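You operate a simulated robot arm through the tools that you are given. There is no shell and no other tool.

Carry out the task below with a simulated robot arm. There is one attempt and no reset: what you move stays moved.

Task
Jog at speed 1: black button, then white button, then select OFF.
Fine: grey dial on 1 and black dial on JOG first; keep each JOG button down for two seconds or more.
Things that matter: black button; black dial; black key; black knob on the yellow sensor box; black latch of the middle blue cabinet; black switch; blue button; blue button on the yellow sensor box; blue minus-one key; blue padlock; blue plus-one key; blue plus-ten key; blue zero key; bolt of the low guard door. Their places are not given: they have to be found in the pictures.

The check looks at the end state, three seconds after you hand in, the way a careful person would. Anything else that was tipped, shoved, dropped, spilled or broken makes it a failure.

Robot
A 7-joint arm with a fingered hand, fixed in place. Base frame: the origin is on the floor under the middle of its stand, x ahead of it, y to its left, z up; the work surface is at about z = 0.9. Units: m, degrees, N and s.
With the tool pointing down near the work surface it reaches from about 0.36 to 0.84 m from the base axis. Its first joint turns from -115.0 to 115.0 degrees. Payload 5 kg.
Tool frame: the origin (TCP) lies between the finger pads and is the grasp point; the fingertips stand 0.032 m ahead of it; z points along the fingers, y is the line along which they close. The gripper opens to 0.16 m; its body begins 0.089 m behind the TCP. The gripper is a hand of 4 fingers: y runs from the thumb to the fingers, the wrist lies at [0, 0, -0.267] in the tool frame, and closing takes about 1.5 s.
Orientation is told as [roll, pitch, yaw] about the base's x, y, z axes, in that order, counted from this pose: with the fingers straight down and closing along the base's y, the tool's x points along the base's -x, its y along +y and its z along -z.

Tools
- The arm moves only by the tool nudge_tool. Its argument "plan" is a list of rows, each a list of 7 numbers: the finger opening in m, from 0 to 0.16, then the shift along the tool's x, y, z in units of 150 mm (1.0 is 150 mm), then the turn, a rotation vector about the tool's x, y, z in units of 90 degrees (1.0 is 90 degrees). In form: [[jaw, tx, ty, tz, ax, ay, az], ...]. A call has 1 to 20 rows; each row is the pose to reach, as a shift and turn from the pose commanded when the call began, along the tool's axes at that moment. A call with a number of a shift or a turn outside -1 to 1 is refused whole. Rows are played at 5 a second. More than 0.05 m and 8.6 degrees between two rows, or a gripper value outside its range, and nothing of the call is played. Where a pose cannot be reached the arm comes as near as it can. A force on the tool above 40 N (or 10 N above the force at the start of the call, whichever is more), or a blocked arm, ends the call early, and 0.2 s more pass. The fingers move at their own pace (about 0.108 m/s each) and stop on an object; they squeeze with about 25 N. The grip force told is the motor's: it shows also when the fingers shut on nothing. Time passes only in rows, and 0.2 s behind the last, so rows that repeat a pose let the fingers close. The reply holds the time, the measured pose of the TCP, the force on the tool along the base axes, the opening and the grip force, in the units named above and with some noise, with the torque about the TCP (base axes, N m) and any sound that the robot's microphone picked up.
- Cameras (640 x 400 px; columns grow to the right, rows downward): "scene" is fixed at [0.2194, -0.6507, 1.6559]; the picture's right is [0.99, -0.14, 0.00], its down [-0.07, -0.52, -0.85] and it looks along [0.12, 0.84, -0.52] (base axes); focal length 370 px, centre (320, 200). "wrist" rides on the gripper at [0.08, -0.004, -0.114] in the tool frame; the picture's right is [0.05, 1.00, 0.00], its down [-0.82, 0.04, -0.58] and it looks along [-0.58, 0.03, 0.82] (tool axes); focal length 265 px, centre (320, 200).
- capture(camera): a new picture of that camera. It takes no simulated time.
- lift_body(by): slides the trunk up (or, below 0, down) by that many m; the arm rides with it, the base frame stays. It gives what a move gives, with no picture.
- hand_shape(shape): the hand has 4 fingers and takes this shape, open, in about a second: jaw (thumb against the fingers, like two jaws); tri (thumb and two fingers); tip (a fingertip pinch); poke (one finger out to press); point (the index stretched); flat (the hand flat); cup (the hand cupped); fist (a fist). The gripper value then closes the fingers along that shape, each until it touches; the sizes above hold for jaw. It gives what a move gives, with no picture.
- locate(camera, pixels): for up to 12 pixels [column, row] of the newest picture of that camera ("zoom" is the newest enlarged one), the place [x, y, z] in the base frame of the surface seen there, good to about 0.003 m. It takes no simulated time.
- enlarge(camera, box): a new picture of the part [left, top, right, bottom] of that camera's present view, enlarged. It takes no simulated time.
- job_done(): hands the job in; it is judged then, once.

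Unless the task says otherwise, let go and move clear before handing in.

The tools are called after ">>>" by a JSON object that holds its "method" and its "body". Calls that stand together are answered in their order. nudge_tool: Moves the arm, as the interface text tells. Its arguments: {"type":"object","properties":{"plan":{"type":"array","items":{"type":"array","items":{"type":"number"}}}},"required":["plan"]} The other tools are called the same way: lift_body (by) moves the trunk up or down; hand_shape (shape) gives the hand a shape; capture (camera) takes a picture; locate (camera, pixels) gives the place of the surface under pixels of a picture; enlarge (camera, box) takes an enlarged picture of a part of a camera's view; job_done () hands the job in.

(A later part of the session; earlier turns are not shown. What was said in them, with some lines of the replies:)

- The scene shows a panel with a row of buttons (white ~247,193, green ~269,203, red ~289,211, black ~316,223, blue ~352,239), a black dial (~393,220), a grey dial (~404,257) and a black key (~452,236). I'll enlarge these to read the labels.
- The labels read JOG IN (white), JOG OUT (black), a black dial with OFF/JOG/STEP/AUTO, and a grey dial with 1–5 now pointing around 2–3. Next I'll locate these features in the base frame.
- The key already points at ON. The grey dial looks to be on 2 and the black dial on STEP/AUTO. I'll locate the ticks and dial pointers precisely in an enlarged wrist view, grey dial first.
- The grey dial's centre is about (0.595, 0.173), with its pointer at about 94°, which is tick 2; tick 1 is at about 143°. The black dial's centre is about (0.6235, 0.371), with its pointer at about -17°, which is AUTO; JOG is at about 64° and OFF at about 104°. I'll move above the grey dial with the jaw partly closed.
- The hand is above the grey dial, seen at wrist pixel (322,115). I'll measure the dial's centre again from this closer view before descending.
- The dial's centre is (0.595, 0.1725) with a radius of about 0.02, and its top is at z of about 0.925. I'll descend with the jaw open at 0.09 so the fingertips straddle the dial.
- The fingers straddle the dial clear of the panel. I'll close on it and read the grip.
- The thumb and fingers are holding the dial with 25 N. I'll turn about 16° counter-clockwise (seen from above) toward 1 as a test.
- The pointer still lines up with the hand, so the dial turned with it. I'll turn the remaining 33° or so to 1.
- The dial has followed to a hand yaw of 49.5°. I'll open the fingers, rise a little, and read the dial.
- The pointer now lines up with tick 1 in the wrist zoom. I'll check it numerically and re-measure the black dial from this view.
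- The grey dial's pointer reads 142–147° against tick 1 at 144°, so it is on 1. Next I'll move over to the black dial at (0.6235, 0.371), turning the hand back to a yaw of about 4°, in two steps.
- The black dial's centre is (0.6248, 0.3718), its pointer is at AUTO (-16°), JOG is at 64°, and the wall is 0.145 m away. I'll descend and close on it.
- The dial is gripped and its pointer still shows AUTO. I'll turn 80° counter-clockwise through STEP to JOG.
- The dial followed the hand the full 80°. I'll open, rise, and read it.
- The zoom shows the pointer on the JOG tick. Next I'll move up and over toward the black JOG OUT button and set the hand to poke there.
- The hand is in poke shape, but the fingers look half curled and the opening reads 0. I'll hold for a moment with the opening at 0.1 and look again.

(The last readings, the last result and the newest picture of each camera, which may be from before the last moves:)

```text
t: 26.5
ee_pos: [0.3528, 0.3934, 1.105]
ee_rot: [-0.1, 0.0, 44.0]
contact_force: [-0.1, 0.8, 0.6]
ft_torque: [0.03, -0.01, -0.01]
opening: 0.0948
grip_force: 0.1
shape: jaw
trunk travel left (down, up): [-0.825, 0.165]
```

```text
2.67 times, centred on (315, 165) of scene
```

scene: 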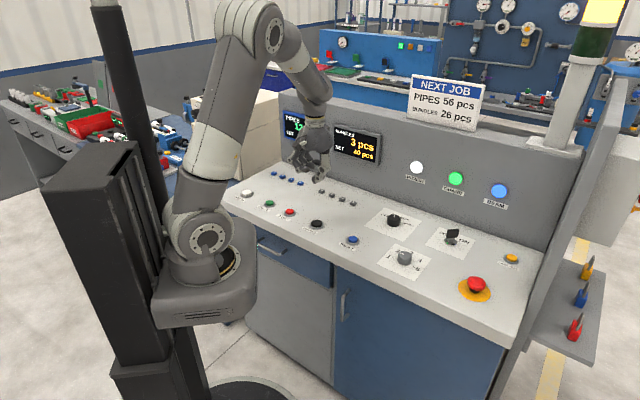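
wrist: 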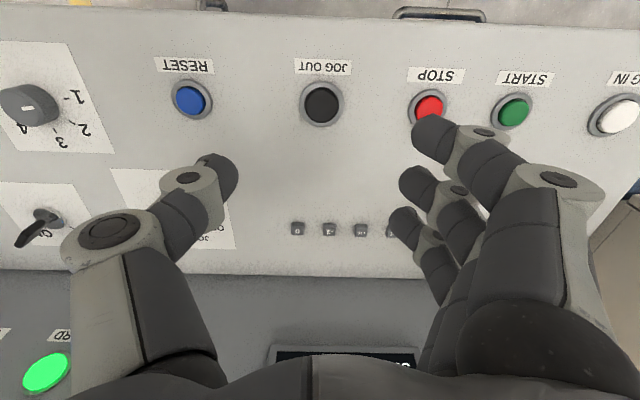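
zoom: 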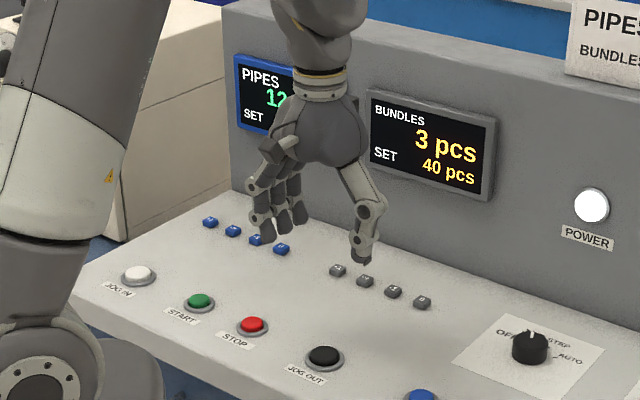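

Commanding an opening of 0.1 put the hand back to jaw. I'll set poke again and hold with gripper value 0.

>>> {"method": "hand_shape", "body": {"shape": "poke"}}

>>> {"method": "nudge_tool", "body": {"plan": [[0, 0, 0, 0, 0, 0, 0], [0, 0, 0, 0, 0, 0, 0], [0, 0, 0, 0, 0, 0, 0], [0, 0, 0, 0, 0, 0, 0], [0, 0, 0, 0, 0, 0, 0]]}}

>>> {"method": "capture", "body": {"camera": "wrist"}}

>>> {"method": "enlarge", "body": {"camera": "scene", "box": [250, 90, 380, 240]}}

```text
t: 27.4
ee_pos: [0.3525, 0.3926, 1.1062]
ee_rot: [0.0, 0.1, 44.1]
contact_force: [-0.1, 0.1, -0.5]
ft_torque: [0.03, -0.01, -0.01]
opening: 0.0001
grip_force: 0.0
shape: poke
trunk travel left (down, up): [-0.825, 0.165]
```

```text
t: 28.6
ee_pos: [0.3519, 0.3922, 1.1062]
ee_rot: [0.0, 0.0, 44.1]
contact_force: [-0.6, -0.5, -0.4]
ft_torque: [0.0, -0.02, 0.02]
opening: 0.0003
grip_force: 24.7
shape: jaw
trunk travel left (down, up): [-0.825, 0.165]
```

```text
taken
```

wrist: 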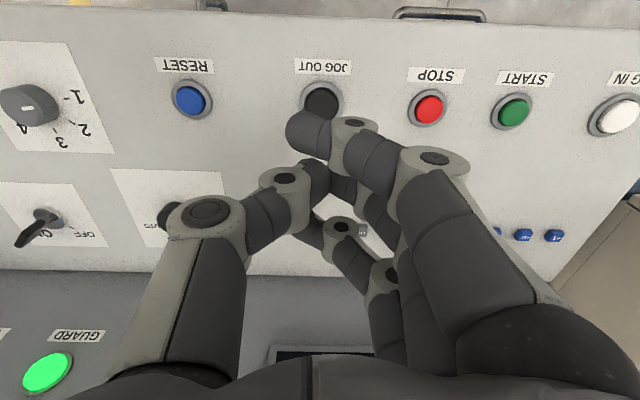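

```text
2.67 times, centred on (315, 165) of scene
```

zoom: 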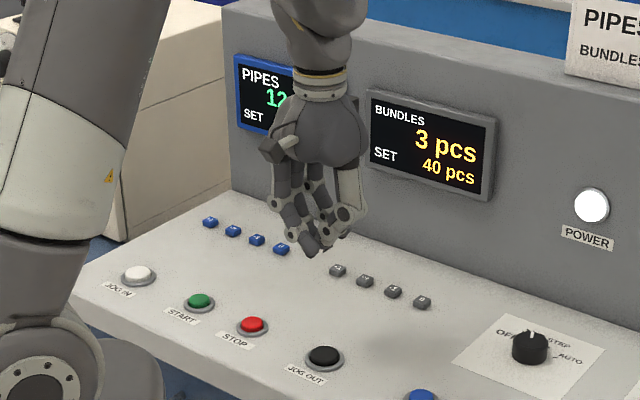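

A gripper command resets the hand to jaw. I'll set poke twice so the motion completes, then look at the resulting geometry without a nudge.

>>> {"method": "hand_shape", "body": {"shape": "poke"}}

>>> {"method": "hand_shape", "body": {"shape": "poke"}}

>>> {"method": "capture", "body": {"camera": "wrist"}}

>>> {"method": "enlarge", "body": {"camera": "scene", "box": [270, 110, 370, 200]}}

```text
t: 29.5
ee_pos: [0.3522, 0.3922, 1.1062]
ee_rot: [0.0, 0.0, 44.0]
contact_force: [-0.3, 0.2, 0.1]
ft_torque: [0.01, -0.02, 0.0]
opening: 0.0001
grip_force: 0.0
shape: poke
trunk travel left (down, up): [-0.825, 0.165]
```

```text
t: 30.4
ee_pos: [0.3526, 0.3921, 1.1059]
ee_rot: [0.0, -0.1, 44.2]
contact_force: [0.5, -0.5, -0.2]
ft_torque: [0.01, 0.04, 0.0]
opening: 0.0001
grip_force: 0.1
shape: poke
trunk travel left (down, up): [-0.825, 0.165]
```

```text
taken
```

wrist: 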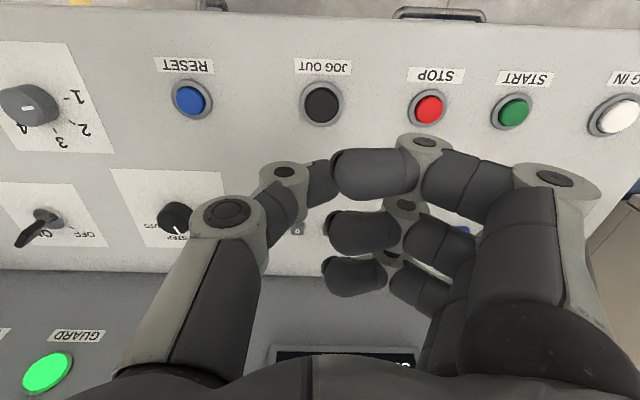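

```text
4.44 times, centred on (320, 155) of scene
```

zoom: 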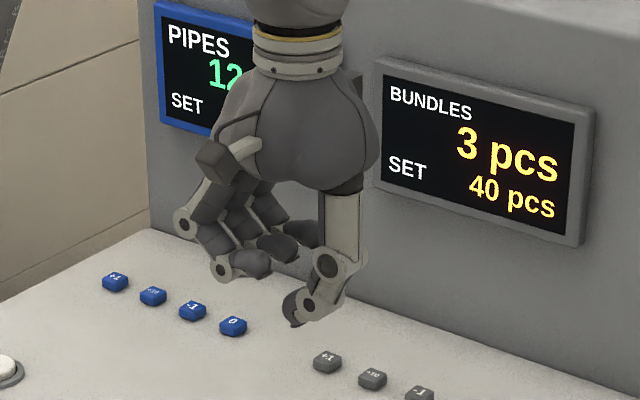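

Poke makes the thumb the pressing digit, but each arm move resets the hand to jaw, so I'll press with the closed jaw, whose fingertips meet on the tool axis. First I'll locate the button tops precisely from this wrist picture.

>>> {"method": "locate", "body": {"camera": "wrist", "pixels": [[322, 103], [308, 103], [336, 103], [322, 90], [322, 116], [302, 103], [343, 103], [428, 108], [615, 117], [322, 132], [514, 112], [190, 98]]}}

>>> {"method": "enlarge", "body": {"camera": "wrist", "box": [272, 70, 372, 132]}}

>>> {"method": "locate", "body": {"camera": "scene", "pixels": [[247, 192], [243, 192], [251, 192], [247, 190], [316, 223], [312, 223], [320, 223], [316, 220]]}}

>>> {"method": "enlarge", "body": {"camera": "scene", "box": [220, 175, 340, 250]}}

```text
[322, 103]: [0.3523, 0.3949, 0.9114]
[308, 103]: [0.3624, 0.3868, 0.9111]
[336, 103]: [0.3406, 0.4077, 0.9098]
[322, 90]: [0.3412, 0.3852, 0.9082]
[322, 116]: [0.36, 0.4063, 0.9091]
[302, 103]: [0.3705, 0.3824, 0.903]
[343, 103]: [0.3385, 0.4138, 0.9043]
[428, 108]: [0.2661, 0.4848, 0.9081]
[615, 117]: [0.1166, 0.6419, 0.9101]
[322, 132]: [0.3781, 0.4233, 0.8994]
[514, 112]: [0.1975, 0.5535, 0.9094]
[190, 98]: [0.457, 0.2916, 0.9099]
```

```text
6.40 times, centred on (322, 101) of wrist
```

zoom: 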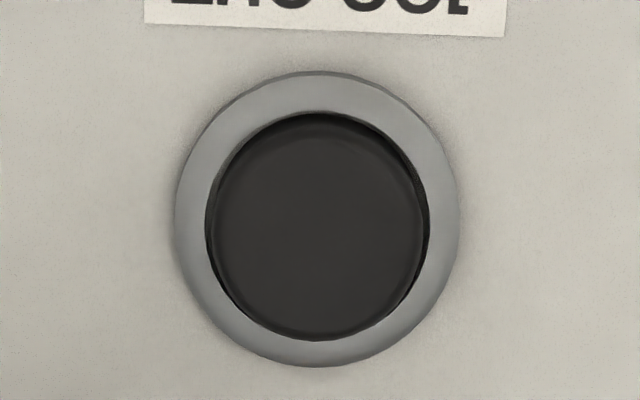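

```text
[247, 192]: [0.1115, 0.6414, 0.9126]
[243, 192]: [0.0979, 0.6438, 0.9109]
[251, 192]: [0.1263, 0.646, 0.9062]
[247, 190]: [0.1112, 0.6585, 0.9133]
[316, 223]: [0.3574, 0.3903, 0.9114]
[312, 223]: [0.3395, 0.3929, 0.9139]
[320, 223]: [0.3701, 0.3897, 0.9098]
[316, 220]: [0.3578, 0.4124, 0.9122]
```

```text
5.33 times, centred on (280, 212) of scene
```

zoom: 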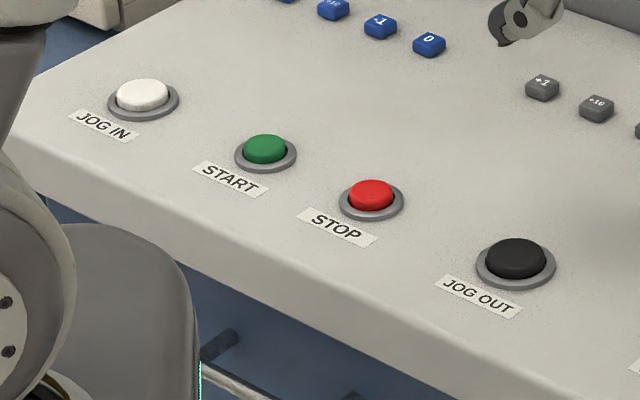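

The black button's centre is about (0.353, 0.397), its top is at z = 0.911, its diameter is about 0.036, and the bezel is at 0.904. I'll close the jaw and come down to about 20 mm above it.

>>> {"method": "nudge_tool", "body": {"plan": [[0, -0.019, 0.019, 0, 0, 0, 0], [0, -0.019, 0.019, 0, 0, 0, 0], [0, -0.019, 0.019, 0, 0, 0, 0], [0, -0.019, 0.019, 0, 0, 0, 0], [0, -0.019, 0.019, 0.2, 0, 0, 0], [0, -0.019, 0.019, 0.4, 0, 0, 0], [0, -0.019, 0.019, 0.6, 0, 0, 0], [0, -0.019, 0.019, 0.8, 0, 0, 0], [0, -0.019, 0.019, 0.9, 0, 0, 0], [0, -0.019, 0.019, 0.9, 0, 0, 0]]}}

>>> {"method": "capture", "body": {"camera": "wrist"}}

>>> {"method": "enlarge", "body": {"camera": "scene", "box": [270, 150, 370, 240]}}

```text
t: 32.6
ee_pos: [0.354, 0.3963, 0.971]
ee_rot: [0.0, 0.1, 44.2]
contact_force: [-0.2, 0.3, -0.1]
ft_torque: [-0.01, 0.01, -0.02]
opening: 0.0
grip_force: 25.6
shape: jaw
trunk travel left (down, up): [-0.825, 0.165]
```

```text
taken
```

wrist: 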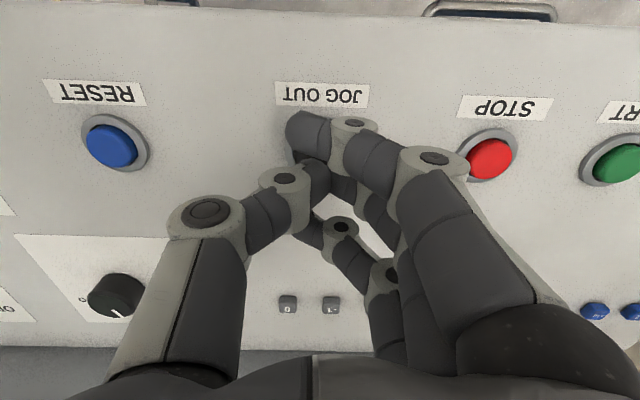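

```text
4.44 times, centred on (320, 195) of scene
```

zoom: 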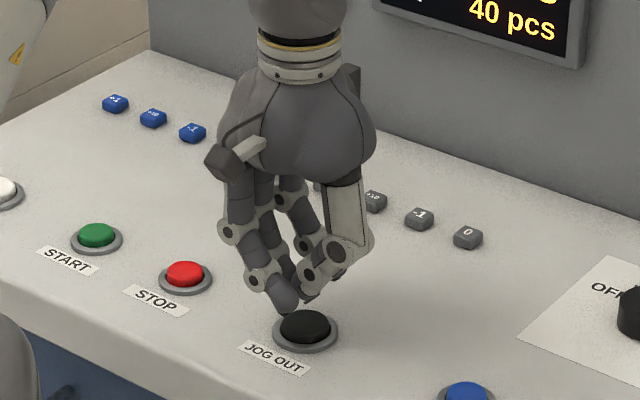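

The finger cluster is above the button. I'll locate the tips before pressing.

>>> {"method": "locate", "body": {"camera": "wrist", "pixels": [[305, 130], [292, 135], [308, 150], [320, 168], [312, 160], [325, 215], [310, 175]]}}

>>> {"method": "locate", "body": {"camera": "zoom", "pixels": [[285, 305], [284, 295], [306, 296], [300, 270], [305, 328], [330, 290]]}}

>>> {"method": "enlarge", "body": {"camera": "wrist", "box": [260, 90, 420, 250]}}

```text
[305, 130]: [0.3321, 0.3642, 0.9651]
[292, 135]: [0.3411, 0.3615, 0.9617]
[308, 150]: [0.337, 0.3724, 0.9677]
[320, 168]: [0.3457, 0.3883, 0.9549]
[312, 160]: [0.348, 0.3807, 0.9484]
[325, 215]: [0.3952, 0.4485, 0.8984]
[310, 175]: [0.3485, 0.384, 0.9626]
```

```text
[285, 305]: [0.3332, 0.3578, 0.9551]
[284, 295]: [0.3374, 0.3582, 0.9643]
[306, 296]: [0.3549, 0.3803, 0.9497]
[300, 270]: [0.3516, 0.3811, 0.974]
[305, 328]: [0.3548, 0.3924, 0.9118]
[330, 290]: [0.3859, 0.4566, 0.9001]
```

```text
2.50 times, centred on (340, 170) of wrist
```

zoom: 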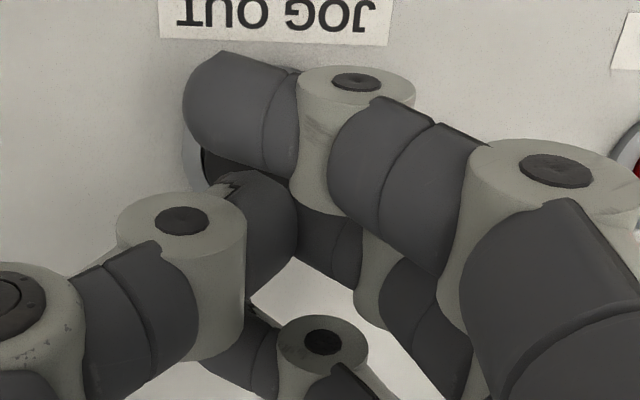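

The thumb and middle tips form the lowest point on the tool axis, at z of about 0.939, and the index sits higher and to the side. I'll lower in small steps toward contact and watch the force.

>>> {"method": "nudge_tool", "body": {"plan": [[0, 0, 0, 0.08, 0, 0, 0], [0, 0, 0, 0.13, 0, 0, 0], [0, 0, 0, 0.16, 0, 0, 0], [0, 0, 0, 0.175, 0, 0, 0], [0, 0, 0, 0.175, 0, 0, 0]]}}

>>> {"method": "enlarge", "body": {"camera": "scene", "box": [290, 190, 350, 240]}}

>>> {"method": "enlarge", "body": {"camera": "wrist", "box": [260, 90, 420, 250]}}

```text
t: 33.8
ee_pos: [0.3535, 0.3962, 0.9449]
ee_rot: [-0.1, 0.0, 44.1]
contact_force: [0.1, 0.1, 1.1]
ft_torque: [0.03, 0.0, 0.02]
opening: 0.0
grip_force: 25.1
shape: jaw
trunk travel left (down, up): [-0.825, 0.165]
heard: click
```

```text
8.00 times, centred on (320, 215) of scene
```

zoom: 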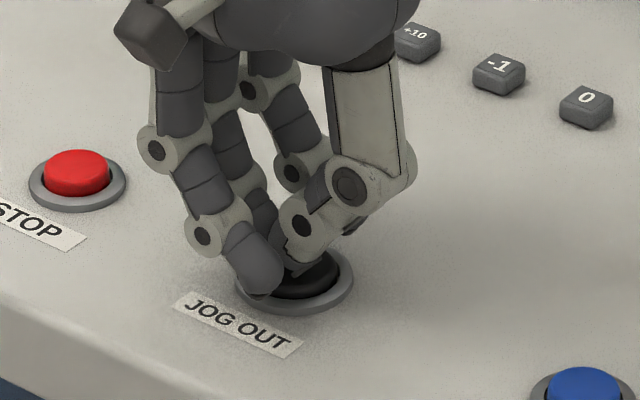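

```text
2.50 times, centred on (340, 170) of wrist
```

zoom: 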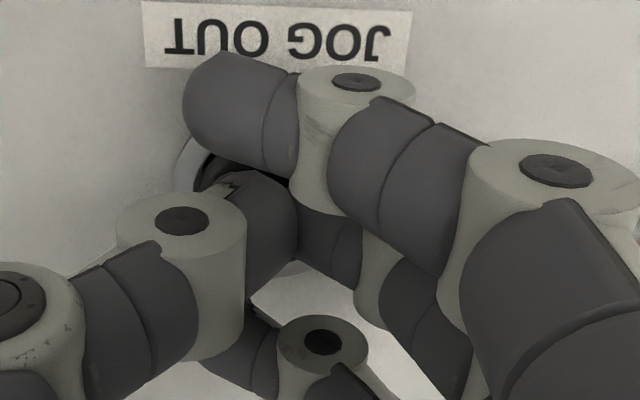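

A click was heard at a TCP height of 0.945, so the button has actuated. I'll press about 3 mm deeper and hold for over 3 s.

>>> {"method": "nudge_tool", "body": {"plan": [[0, 0, 0, 0.01, 0, 0, 0], [0, 0, 0, 0.02, 0, 0, 0], [0, 0, 0, 0.02, 0, 0, 0], [0, 0, 0, 0.02, 0, 0, 0], [0, 0, 0, 0.02, 0, 0, 0], [0, 0, 0, 0.02, 0, 0, 0], [0, 0, 0, 0.02, 0, 0, 0], [0, 0, 0, 0.02, 0, 0, 0], [0, 0, 0, 0.02, 0, 0, 0], [0, 0, 0, 0.02, 0, 0, 0], [0, 0, 0, 0.02, 0, 0, 0], [0, 0, 0, 0.02, 0, 0, 0], [0, 0, 0, 0.02, 0, 0, 0], [0, 0, 0, 0.02, 0, 0, 0], [0, 0, 0, 0.02, 0, 0, 0], [0, 0, 0, 0.02, 0, 0, 0], [0, 0, 0, 0.02, 0, 0, 0], [0, 0, 0, 0.02, 0, 0, 0]]}}

>>> {"method": "enlarge", "body": {"camera": "scene", "box": [290, 190, 350, 240]}}

>>> {"method": "capture", "body": {"camera": "scene"}}

```text
t: 37.6
ee_pos: [0.3544, 0.3954, 0.9411]
ee_rot: [0.1, 0.0, 44.1]
contact_force: [0.8, 2.4, 15.3]
ft_torque: [0.22, -0.01, -0.04]
opening: 0.0001
grip_force: 25.7
shape: jaw
trunk travel left (down, up): [-0.825, 0.165]
```

```text
8.00 times, centred on (320, 215) of scene
```

zoom: 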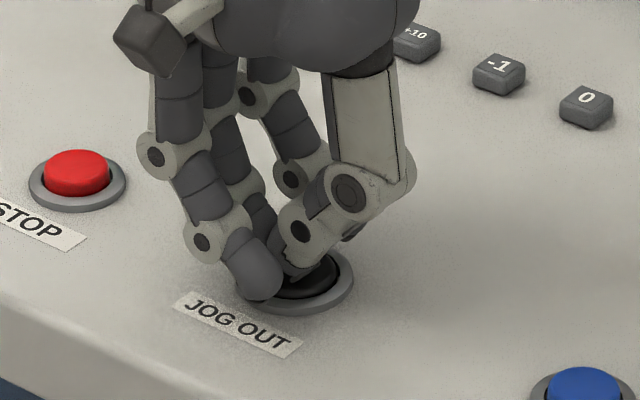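

```text
taken
```

scene: 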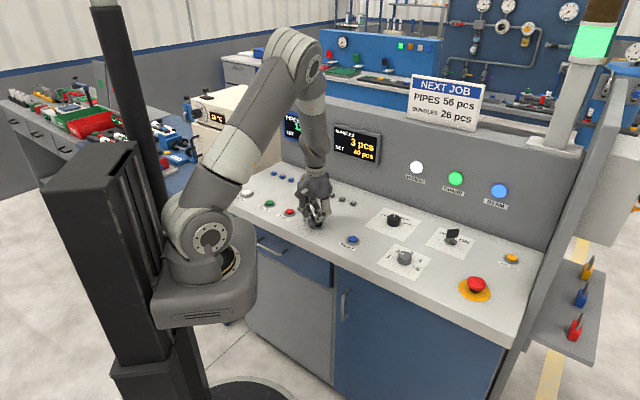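

The tower light at (593,42) has turned from yellow to green and the force is 15 N, so the jog is running. I'll hold a little longer for margin, then release straight up and check the light.

>>> {"method": "nudge_tool", "body": {"plan": [[0, 0, 0, 0, 0, 0, 0], [0, 0, 0, 0, 0, 0, 0], [0, 0, 0, 0, 0, 0, 0], [0, 0, 0, 0, 0, 0, 0], [0, 0, 0, 0, 0, 0, 0], [0, 0, 0, 0, 0, 0, 0]]}}

>>> {"method": "nudge_tool", "body": {"plan": [[0, 0, 0, -0.1, 0, 0, 0], [0, 0, 0, -0.25, 0, 0, 0], [0, 0, 0, -0.45, 0, 0, 0], [0, 0, 0, -0.65, 0, 0, 0], [0, 0, 0, -0.8, 0, 0, 0], [0, 0, 0, -0.8, 0, 0, 0]]}}

>>> {"method": "capture", "body": {"camera": "scene"}}

>>> {"method": "capture", "body": {"camera": "wrist"}}

```text
t: 39.0
ee_pos: [0.3538, 0.3957, 0.9421]
ee_rot: [0.0, 0.0, 44.1]
contact_force: [1.5, 3.1, 13.6]
ft_torque: [0.26, 0.0, -0.03]
opening: 0.0
grip_force: 25.3
shape: jaw
trunk travel left (down, up): [-0.825, 0.165]
```

```text
t: 40.4
ee_pos: [0.3539, 0.396, 1.062]
ee_rot: [0.1, 0.1, 44.0]
contact_force: [0.4, -0.1, -0.5]
ft_torque: [0.01, -0.01, -0.01]
opening: 0.0001
grip_force: 25.4
shape: jaw
trunk travel left (down, up): [-0.825, 0.165]
```

```text
taken
```

scene: 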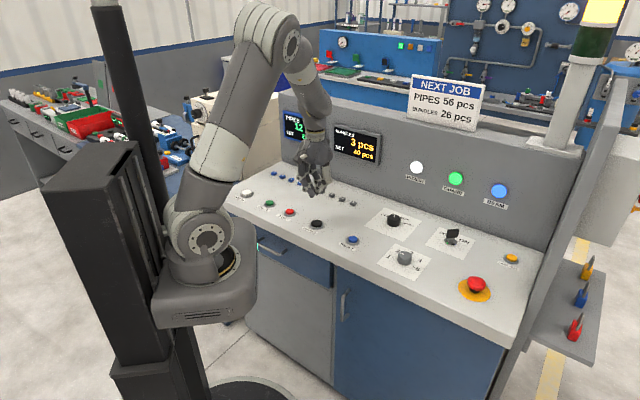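

```text
taken
```

wrist: 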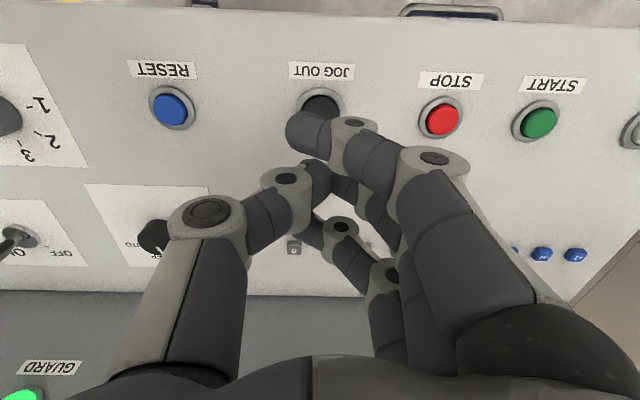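

The light went back to yellow on release, so the black button is done. Next I'll travel along the button row toward the white JOG IN button at about (0.113, 0.643).

>>> {"method": "nudge_tool", "body": {"plan": [[0, 0, 0.16, -0.05, 0, 0, 0], [0, 0, 0.32, -0.1, 0, 0, 0], [0, 0, 0.48, -0.15, 0, 0, 0], [0, 0, 0.64, -0.2, 0, 0, 0], [0, 0, 0.8, -0.2, 0, 0, 0], [0, 0, 0.97, -0.2, 0, 0, 0]]}}

>>> {"method": "nudge_tool", "body": {"plan": [[0, 0, 0.16, 0, 0, 0, 0], [0, 0, 0.32, 0, 0, 0, 0], [0, 0, 0.48, 0, 0, 0, 0], [0, 0, 0.64, 0, 0, 0, 0], [0, 0, 0.8, 0, 0, 0, 0], [0, 0, 0.97, 0, 0, 0, 0], [0, 0, 0.97, 0, 0, 0, 0]]}}

>>> {"method": "capture", "body": {"camera": "wrist"}}

>>> {"method": "capture", "body": {"camera": "scene"}}

```text
t: 41.8
ee_pos: [0.2525, 0.5023, 1.0918]
ee_rot: [-0.1, -0.1, 44.0]
contact_force: [-0.2, 0.0, 0.3]
ft_torque: [-0.03, -0.01, 0.05]
opening: 0.0
grip_force: 25.1
shape: jaw
trunk travel left (down, up): [-0.825, 0.165]
```

```text
t: 43.4
ee_pos: [0.1523, 0.6048, 1.0917]
ee_rot: [0.1, 0.0, 44.2]
contact_force: [0.5, -0.3, -0.6]
ft_torque: [-0.03, 0.0, 0.02]
opening: 0.0
grip_force: 25.3
shape: jaw
trunk travel left (down, up): [-0.825, 0.165]
```

```text
taken
```

wrist: 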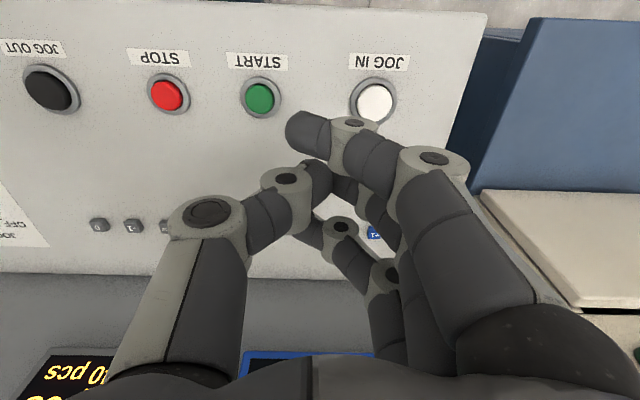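

```text
taken
```

scene: 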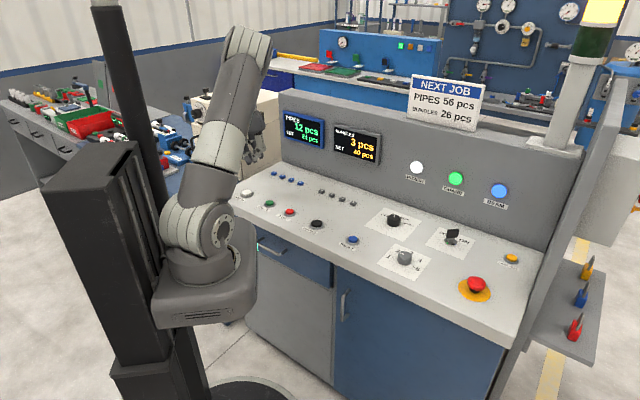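

The white button is visible at wrist pixel (374,100). I'll locate its centre and edges.

>>> {"method": "enlarge", "body": {"camera": "wrist", "box": [324, 70, 424, 132]}}

>>> {"method": "locate", "body": {"camera": "wrist", "pixels": [[375, 101], [361, 101], [389, 101], [375, 89], [375, 114], [353, 101], [396, 101], [375, 80], [258, 98], [305, 130], [320, 168], [490, 20]]}}

```text
6.40 times, centred on (374, 101) of wrist
```

zoom: 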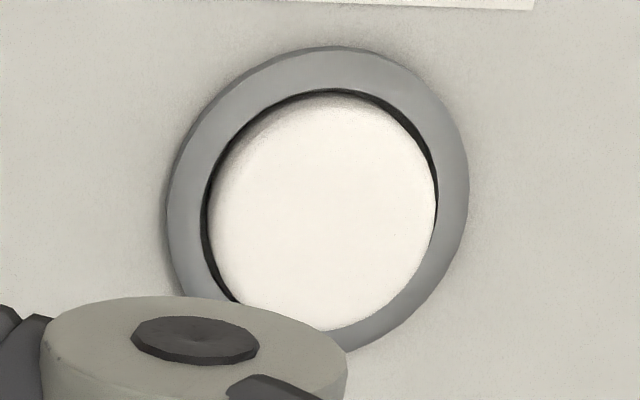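

```text
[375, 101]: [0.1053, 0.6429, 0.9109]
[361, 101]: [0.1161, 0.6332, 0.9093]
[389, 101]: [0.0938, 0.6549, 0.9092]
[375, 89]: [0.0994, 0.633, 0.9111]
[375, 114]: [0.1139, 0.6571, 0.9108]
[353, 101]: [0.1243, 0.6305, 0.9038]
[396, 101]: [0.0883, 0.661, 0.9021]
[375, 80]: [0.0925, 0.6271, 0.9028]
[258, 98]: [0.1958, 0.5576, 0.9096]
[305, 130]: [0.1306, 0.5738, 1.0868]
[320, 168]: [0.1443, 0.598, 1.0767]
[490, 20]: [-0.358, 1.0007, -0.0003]
```

The white button's centre is about (0.107, 0.6445), with its top at 0.911. I'll move above it and descend to just above contact.

>>> {"method": "nudge_tool", "body": {"plan": [[0, 0.013, 0.131, 0, 0, 0, 0], [0, 0.025, 0.262, 0, 0, 0, 0], [0, 0.038, 0.393, 0, 0, 0, 0], [0, 0.038, 0.393, 0.2, 0, 0, 0], [0, 0.038, 0.393, 0.4, 0, 0, 0], [0, 0.038, 0.393, 0.6, 0, 0, 0], [0, 0.038, 0.393, 0.78, 0, 0, 0], [0, 0.038, 0.393, 0.86, 0, 0, 0], [0, 0.038, 0.393, 0.86, 0, 0, 0]]}}

>>> {"method": "capture", "body": {"camera": "wrist"}}

>>> {"method": "enlarge", "body": {"camera": "scene", "box": [200, 130, 320, 230]}}

```text
t: 45.4
ee_pos: [0.1054, 0.6437, 0.9618]
ee_rot: [0.1, 0.0, 44.1]
contact_force: [-0.6, 0.8, 0.9]
ft_torque: [-0.02, 0.01, 0.0]
opening: 0.0
grip_force: 25.1
shape: jaw
trunk travel left (down, up): [-0.825, 0.165]
```

```text
taken
```

wrist: 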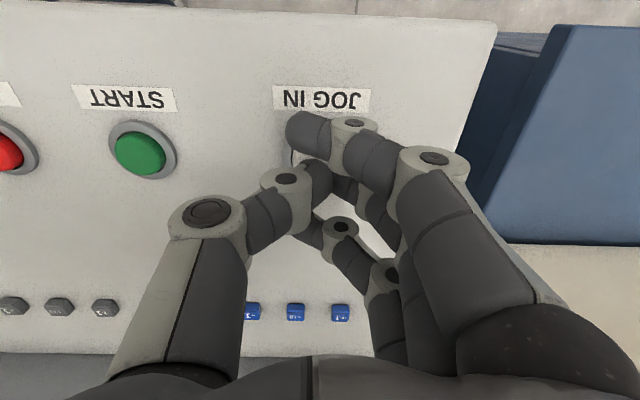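

```text
4.00 times, centred on (260, 180) of scene
```

zoom: 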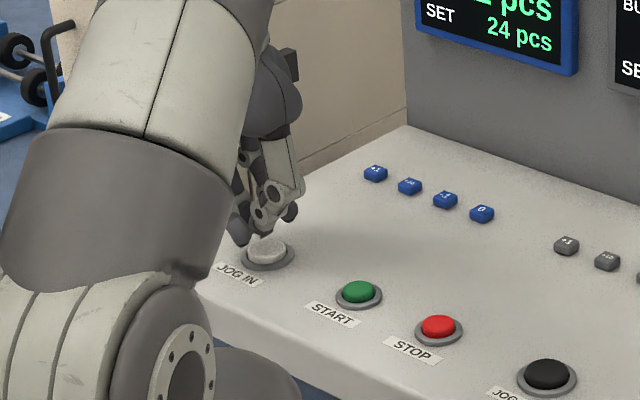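

The cluster is centred over JOG IN. I'll press down to the same depth as before and hold for about 3 s.

>>> {"method": "nudge_tool", "body": {"plan": [[0, 0, 0, 0.05, 0, 0, 0], [0, 0, 0, 0.09, 0, 0, 0], [0, 0, 0, 0.12, 0, 0, 0], [0, 0, 0, 0.135, 0, 0, 0], [0, 0, 0, 0.142, 0, 0, 0], [0, 0, 0, 0.142, 0, 0, 0], [0, 0, 0, 0.142, 0, 0, 0], [0, 0, 0, 0.142, 0, 0, 0], [0, 0, 0, 0.142, 0, 0, 0], [0, 0, 0, 0.142, 0, 0, 0], [0, 0, 0, 0.142, 0, 0, 0], [0, 0, 0, 0.142, 0, 0, 0], [0, 0, 0, 0.142, 0, 0, 0], [0, 0, 0, 0.142, 0, 0, 0], [0, 0, 0, 0.142, 0, 0, 0], [0, 0, 0, 0.142, 0, 0, 0], [0, 0, 0, 0.142, 0, 0, 0], [0, 0, 0, 0.142, 0, 0, 0], [0, 0, 0, 0.142, 0, 0, 0], [0, 0, 0, 0.142, 0, 0, 0]]}}

>>> {"method": "capture", "body": {"camera": "scene"}}

>>> {"method": "enlarge", "body": {"camera": "scene", "box": [230, 160, 290, 210]}}

```text
t: 49.6
ee_pos: [0.1071, 0.6435, 0.9419]
ee_rot: [-0.1, -0.1, 44.1]
contact_force: [-1.0, 5.6, 23.9]
ft_torque: [0.49, 0.16, -0.03]
opening: 0.0
grip_force: 24.8
shape: jaw
trunk travel left (down, up): [-0.825, 0.165]
heard: click
```

```text
taken
```

scene: 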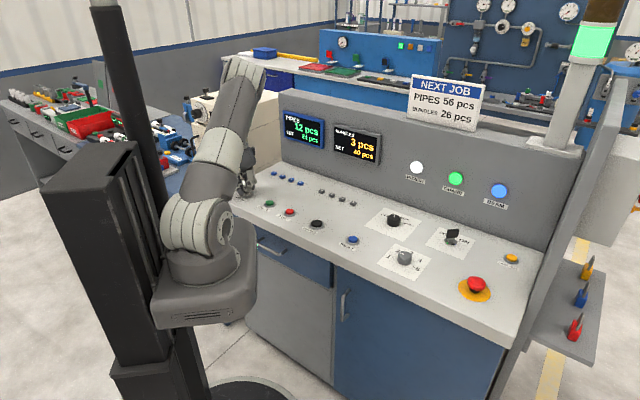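

```text
8.00 times, centred on (260, 185) of scene
```

zoom: 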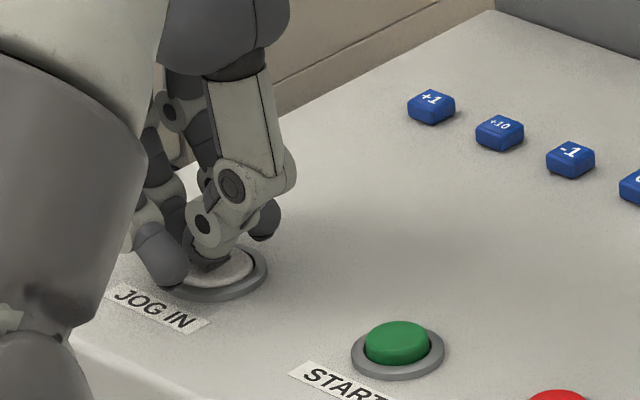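

A click was heard, the force is 24 N, and the tower light is green again, so JOG IN is running and has been held for about 3 s. I'll hold a bit longer, then release straight up.

>>> {"method": "nudge_tool", "body": {"plan": [[0, 0, 0, 0, 0, 0, 0], [0, 0, 0, 0, 0, 0, 0], [0, 0, 0, 0, 0, 0, 0], [0, 0, 0, 0, 0, 0, 0], [0, 0, 0, 0, 0, 0, 0]]}}

>>> {"method": "nudge_tool", "body": {"plan": [[0, 0, 0, -0.1, 0, 0, 0], [0, 0, 0, -0.25, 0, 0, 0], [0, 0, 0, -0.45, 0, 0, 0], [0, 0, 0, -0.65, 0, 0, 0], [0, 0, 0, -0.85, 0, 0, 0], [0, 0, 0, -1, 0, 0, 0], [0, 0, 0, -1, 0, 0, 0]]}}

>>> {"method": "capture", "body": {"camera": "scene"}}

```text
t: 50.8
ee_pos: [0.1062, 0.6427, 0.9419]
ee_rot: [0.1, -0.1, 44.1]
contact_force: [-1.4, 7.0, 24.1]
ft_torque: [0.5, 0.13, 0.01]
opening: 0.0
grip_force: 25.2
shape: jaw
trunk travel left (down, up): [-0.825, 0.165]
```

```text
t: 52.4
ee_pos: [0.1058, 0.6445, 1.0918]
ee_rot: [0.1, -0.1, 44.3]
contact_force: [-1.8, -0.2, -0.6]
ft_torque: [0.0, 0.01, 0.02]
opening: 0.0002
grip_force: 25.1
shape: jaw
trunk travel left (down, up): [-0.825, 0.165]
```

```text
taken
```

scene: 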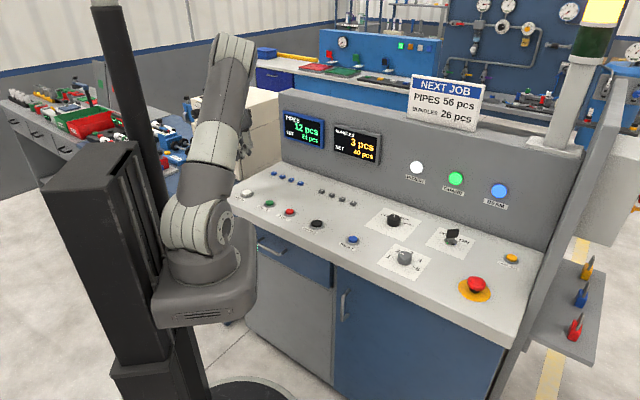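

The light is yellow again, so the white button is done. I'll travel back to the black dial in four legs, opening the jaw and setting yaw 24° on the last.

>>> {"method": "nudge_tool", "body": {"plan": [[0, -0.06, -0.185, 0, 0, 0, 0], [0, -0.122, -0.371, 0, 0, 0, 0], [0, -0.183, -0.556, 0, 0, 0, 0], [0, -0.244, -0.742, 0, 0, 0, 0], [0, -0.305, -0.927, 0, 0, 0, 0]]}}

>>> {"method": "nudge_tool", "body": {"plan": [[0, -0.06, -0.185, 0, 0, 0, 0], [0, -0.122, -0.371, 0, 0, 0, 0], [0, -0.183, -0.556, 0, 0, 0, 0], [0, -0.244, -0.742, 0, 0, 0, 0], [0, -0.305, -0.927, 0, 0, 0, 0]]}}

>>> {"method": "nudge_tool", "body": {"plan": [[0, -0.06, -0.185, 0, 0, 0, 0], [0, -0.122, -0.371, 0, 0, 0, 0], [0, -0.183, -0.556, 0, 0, 0, 0], [0, -0.244, -0.742, 0, 0, 0, 0], [0, -0.305, -0.927, 0, 0, 0, 0]]}}

>>> {"method": "nudge_tool", "body": {"plan": [[0.02, -0.06, -0.185, 0, 0, 0, 0.045], [0.05, -0.122, -0.371, 0, 0, 0, 0.089], [0.08, -0.183, -0.556, 0, 0, 0, 0.133], [0.1, -0.244, -0.742, 0, 0, 0, 0.178], [0.1, -0.305, -0.927, 0, 0, 0, 0.222], [0.1, -0.305, -0.927, 0, 0, 0, 0.222], [0.1, -0.305, -0.927, 0, 0, 0, 0.222]]}}

>>> {"method": "capture", "body": {"camera": "wrist"}}

>>> {"method": "enlarge", "body": {"camera": "wrist", "box": [240, 70, 400, 170]}}

```text
t: 53.6
ee_pos: [0.2358, 0.5752, 1.0908]
ee_rot: [0.0, 0.0, 44.1]
contact_force: [0.0, 0.0, 0.1]
ft_torque: [-0.05, 0.02, 0.0]
opening: 0.0001
grip_force: 25.0
shape: jaw
trunk travel left (down, up): [-0.825, 0.165]
```

```text
t: 54.8
ee_pos: [0.3666, 0.5079, 1.0917]
ee_rot: [0.0, 0.0, 44.1]
contact_force: [-1.0, -0.7, 0.8]
ft_torque: [0.02, -0.02, 0.04]
opening: 0.0
grip_force: 25.0
shape: jaw
trunk travel left (down, up): [-0.825, 0.165]
```

```text
t: 56.0
ee_pos: [0.4965, 0.4392, 1.0916]
ee_rot: [0.1, 0.0, 44.2]
contact_force: [0.8, 0.1, -0.3]
ft_torque: [0.02, 0.0, -0.02]
opening: 0.0
grip_force: 25.1
shape: jaw
trunk travel left (down, up): [-0.825, 0.165]
```

```text
t: 57.6
ee_pos: [0.6255, 0.3721, 1.091]
ee_rot: [0.0, 0.0, 24.2]
contact_force: [-0.8, 0.3, -0.1]
ft_torque: [0.02, 0.02, -0.04]
opening: 0.0943
grip_force: 0.1
shape: jaw
trunk travel left (down, up): [-0.825, 0.165]
```

```text
taken
```

wrist: 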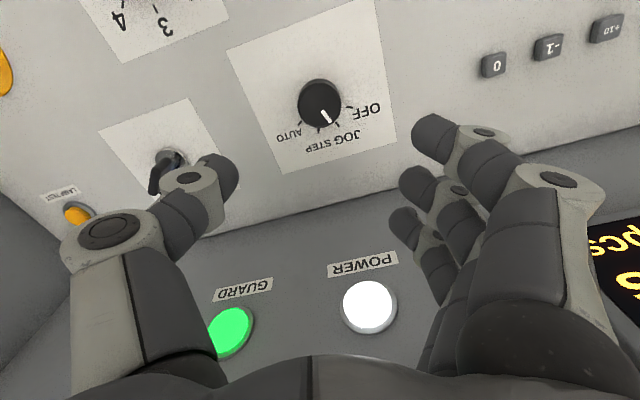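

```text
4.00 times, centred on (320, 120) of wrist
```

zoom: 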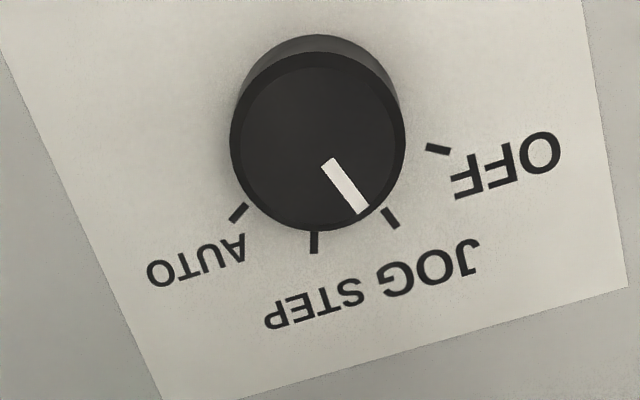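

The dial is still on JOG and the hand is centred above it. I'll descend and close on it.

>>> {"method": "nudge_tool", "body": {"plan": [[0.09, 0, 0, 0.18, 0, 0, 0], [0.09, 0, 0, 0.36, 0, 0, 0], [0.09, 0, 0, 0.54, 0, 0, 0], [0.09, 0, 0, 0.72, 0, 0, 0], [0.09, 0, 0, 0.86, 0, 0, 0], [0.09, 0, 0, 0.95, 0, 0, 0], [0.09, 0, 0, 1, 0, 0, 0], [0.09, 0, 0, 1, 0, 0, 0]]}}

>>> {"method": "nudge_tool", "body": {"plan": [[0.07, 0, 0, 0, 0, 0, 0], [0.055, 0, 0, 0, 0, 0, 0], [0.04, 0, 0, 0, 0, 0, 0], [0.03, 0, 0, 0, 0, 0, 0], [0.03, 0, 0, 0, 0, 0, 0], [0.03, 0, 0, 0, 0, 0, 0], [0.03, 0, 0, 0, 0, 0, 0]]}}

>>> {"method": "enlarge", "body": {"camera": "wrist", "box": [220, 90, 460, 240]}}

>>> {"method": "enlarge", "body": {"camera": "scene", "box": [350, 150, 470, 250]}}

```text
t: 59.4
ee_pos: [0.6247, 0.3712, 0.9411]
ee_rot: [0.0, 0.0, 24.2]
contact_force: [0.5, -0.9, -0.3]
ft_torque: [0.01, -0.04, -0.01]
opening: 0.0864
grip_force: 0.1
shape: jaw
trunk travel left (down, up): [-0.825, 0.165]
```

```text
t: 61.0
ee_pos: [0.6253, 0.3699, 0.9406]
ee_rot: [0.0, 0.0, 24.1]
contact_force: [0.0, -2.7, -1.9]
ft_torque: [-0.01, 0.01, 0.03]
opening: 0.025
grip_force: 25.2
shape: jaw
trunk travel left (down, up): [-0.825, 0.165]
```

```text
2.67 times, centred on (340, 165) of wrist
```

zoom: 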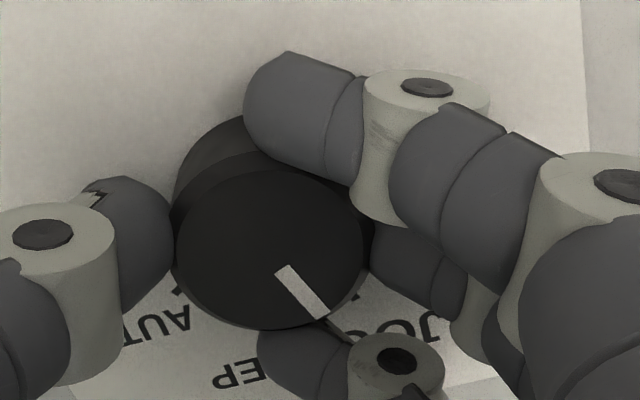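

```text
4.00 times, centred on (410, 200) of scene
```

zoom: 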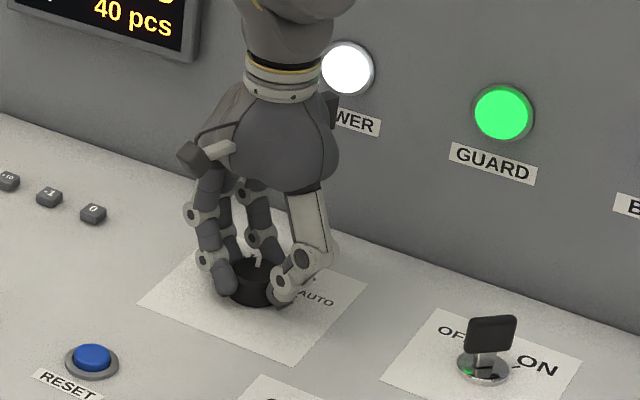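

The dial is gripped with the pointer on JOG. I'll turn 40° counter-clockwise to OFF.

>>> {"method": "nudge_tool", "body": {"plan": [[0.03, 0, 0, 0, 0, 0, -0.075], [0.03, 0, 0, 0, 0, 0, -0.15], [0.03, 0, 0, 0, 0, 0, -0.225], [0.03, 0, 0, 0, 0, 0, -0.3], [0.03, 0, 0, 0, 0, 0, -0.375], [0.03, 0, 0, 0, 0, 0, -0.42], [0.03, 0, 0, 0, 0, 0, -0.45], [0.03, 0, 0, 0, 0, 0, -0.45], [0.03, 0, 0, 0, 0, 0, -0.45]]}}

>>> {"method": "enlarge", "body": {"camera": "wrist", "box": [220, 90, 460, 240]}}

>>> {"method": "enlarge", "body": {"camera": "scene", "box": [350, 150, 470, 250]}}

```text
t: 63.0
ee_pos: [0.6253, 0.3717, 0.9411]
ee_rot: [0.0, 0.1, 64.7]
contact_force: [4.5, -7.0, -5.8]
ft_torque: [-0.12, -0.02, -0.02]
opening: 0.0249
grip_force: 24.7
shape: jaw
trunk travel left (down, up): [-0.825, 0.165]
```

```text
2.67 times, centred on (340, 165) of wrist
```

zoom: 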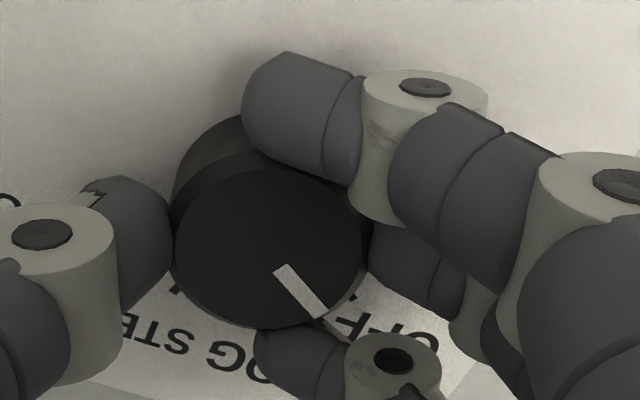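

```text
4.00 times, centred on (410, 200) of scene
```

zoom: 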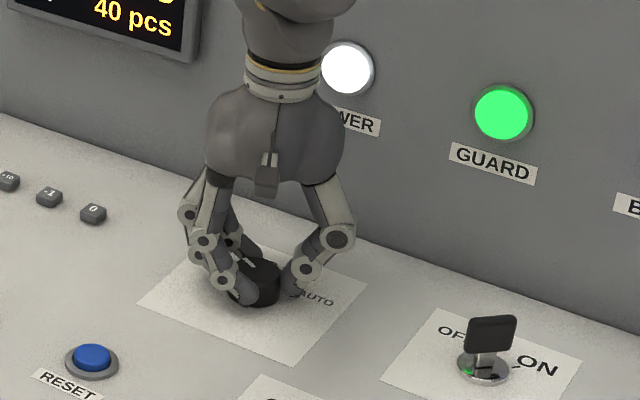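

The dial followed the hand 40°. I'll open, rise, and read it.

>>> {"method": "nudge_tool", "body": {"plan": [[0.05, 0, 0, 0, 0, 0, 0], [0.08, 0, 0, 0, 0, 0, 0], [0.1, 0, 0, 0, 0, 0, 0], [0.1, 0, 0, 0, 0, 0, 0], [0.1, 0, 0, -0.15, 0, 0, 0], [0.1, 0, 0, -0.35, 0, 0, 0], [0.1, 0, 0, -0.55, 0, 0, 0], [0.1, 0, 0, -0.76, 0, 0, 0], [0.1, 0, 0, -0.95, 0, 0, 0], [0.1, 0, 0, -0.95, 0, 0, 0]]}}

>>> {"method": "capture", "body": {"camera": "wrist"}}

>>> {"method": "enlarge", "body": {"camera": "wrist", "box": [240, 60, 400, 160]}}

>>> {"method": "capture", "body": {"camera": "scene"}}

>>> {"method": "enlarge", "body": {"camera": "scene", "box": [350, 190, 470, 290]}}

```text
t: 65.2
ee_pos: [0.6252, 0.3724, 1.0831]
ee_rot: [0.0, 0.0, 64.7]
contact_force: [-0.1, -0.4, 0.6]
ft_torque: [0.0, 0.01, -0.01]
opening: 0.0946
grip_force: 0.0
shape: jaw
trunk travel left (down, up): [-0.825, 0.165]
```

```text
taken
```

wrist: 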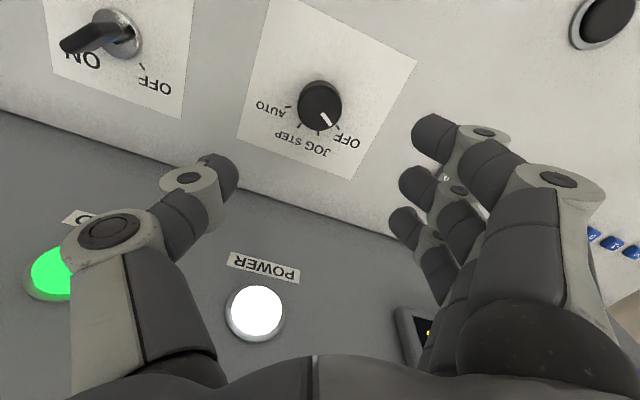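

```text
4.00 times, centred on (320, 110) of wrist
```

zoom: 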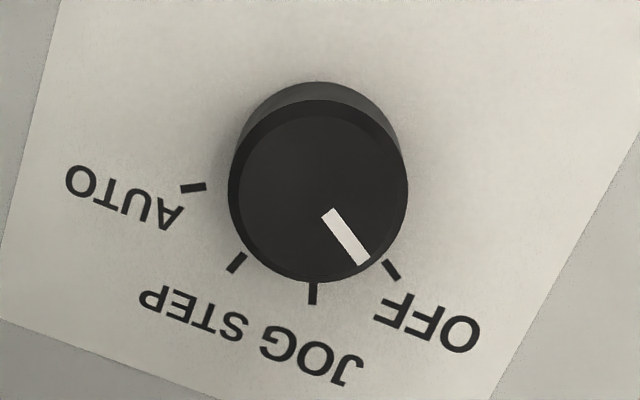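

```text
taken
```

scene: 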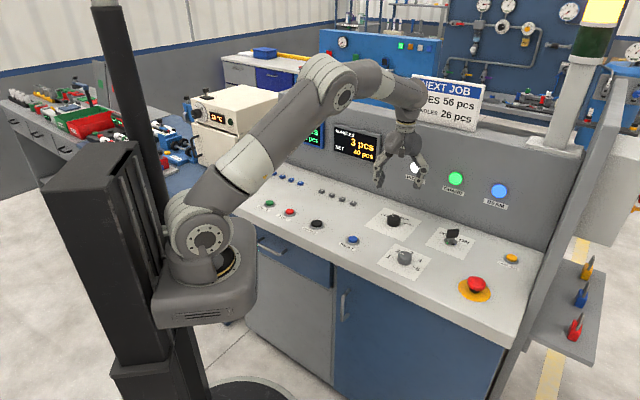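

```text
4.00 times, centred on (410, 240) of scene
```

zoom: 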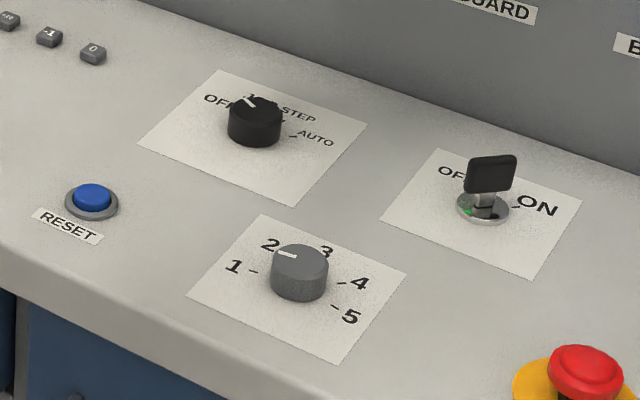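

The pointer lies on the OFF tick in the wrist zoom, the grey dial still shows 1, and the key and other controls look untouched. I'll check the pointer angle and the buttons before handing in.

>>> {"method": "enlarge", "body": {"camera": "wrist", "box": [240, 60, 400, 160]}}

>>> {"method": "locate", "body": {"camera": "zoom", "pixels": [[328, 214], [362, 261], [391, 270], [313, 293], [236, 262], [193, 187]]}}

>>> {"method": "enlarge", "body": {"camera": "scene", "box": [220, 160, 380, 260]}}

>>> {"method": "enlarge", "body": {"camera": "scene", "box": [375, 236, 435, 274]}}

```text
4.00 times, centred on (320, 110) of wrist
```

zoom: 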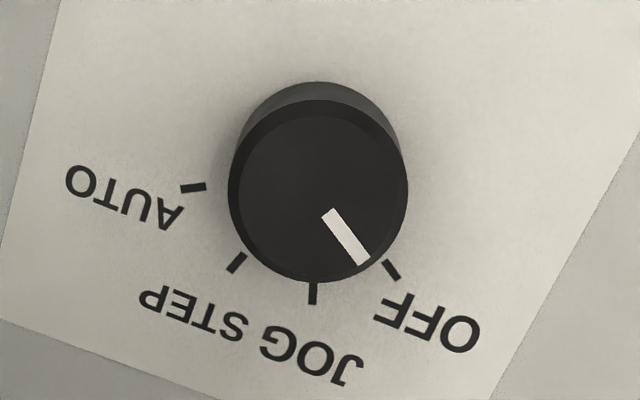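

```text
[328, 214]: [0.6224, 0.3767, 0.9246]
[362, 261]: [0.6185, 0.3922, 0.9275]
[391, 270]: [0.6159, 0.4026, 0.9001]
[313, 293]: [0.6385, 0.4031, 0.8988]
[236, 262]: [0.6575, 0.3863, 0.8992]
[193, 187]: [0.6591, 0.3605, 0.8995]
```

```text
4.00 times, centred on (300, 210) of scene
```

zoom: 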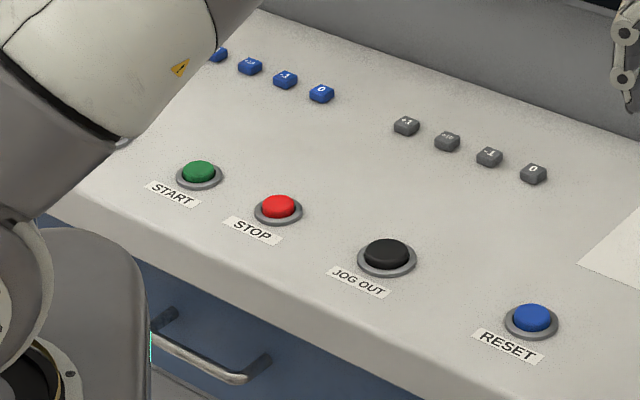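

```text
10.53 times, centred on (405, 255) of scene
```

zoom: 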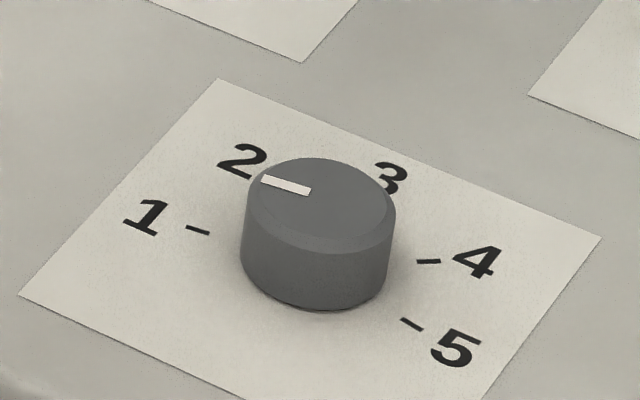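

The pointer direction is 104°, matching the OFF tick, and all the buttons look normal. I'll lift the hand a bit further clear and then hand in.

>>> {"method": "nudge_tool", "body": {"plan": [[0.1, 0.1, 0, -0.2, 0, 0, 0], [0.1, 0.2, 0, -0.4, 0, 0, 0], [0.1, 0.3, 0, -0.6, 0, 0, 0], [0.1, 0.3, 0, -0.6, 0, 0, 0]]}}

>>> {"method": "capture", "body": {"camera": "scene"}}

```text
t: 66.2
ee_pos: [0.6061, 0.3311, 1.1736]
ee_rot: [0.1, 0.2, 64.7]
contact_force: [-0.1, -0.2, -0.7]
ft_torque: [-0.01, 0.01, 0.01]
opening: 0.095
grip_force: 0.1
shape: jaw
trunk travel left (down, up): [-0.825, 0.165]
```

```text
taken
```

scene: 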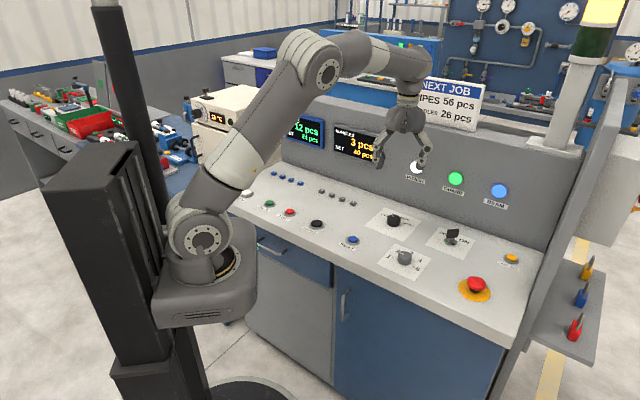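

The hand is clear of the panel, the grey dial is on 1, the black dial is on OFF, and both jogs are done. I'm handing in.

>>> {"method": "job_done", "body": {}}

```text
The job is handed in.
```

The last pictures show the grey dial on 1 and the black dial on OFF, and the job is handed in; I haven't seen the result of the check.

- **Setup:** I turned the grey dial from 2 to 1 and the black dial from AUTO to JOG before pressing anything.
- **Black button (JOG OUT):** I held it for about 5 s. It clicked, and the tower light turned green while it was down and yellow again on release.
- **White button (JOG IN):** I held it for about 4 s, with the same click and the same change of light.
- **Finish:** I turned the black dial to OFF; its pointer measured about 104°, in line with the OFF tick. The key is still at ON.

The other controls in view looked unchanged, and the hand is open and clear of the panel.
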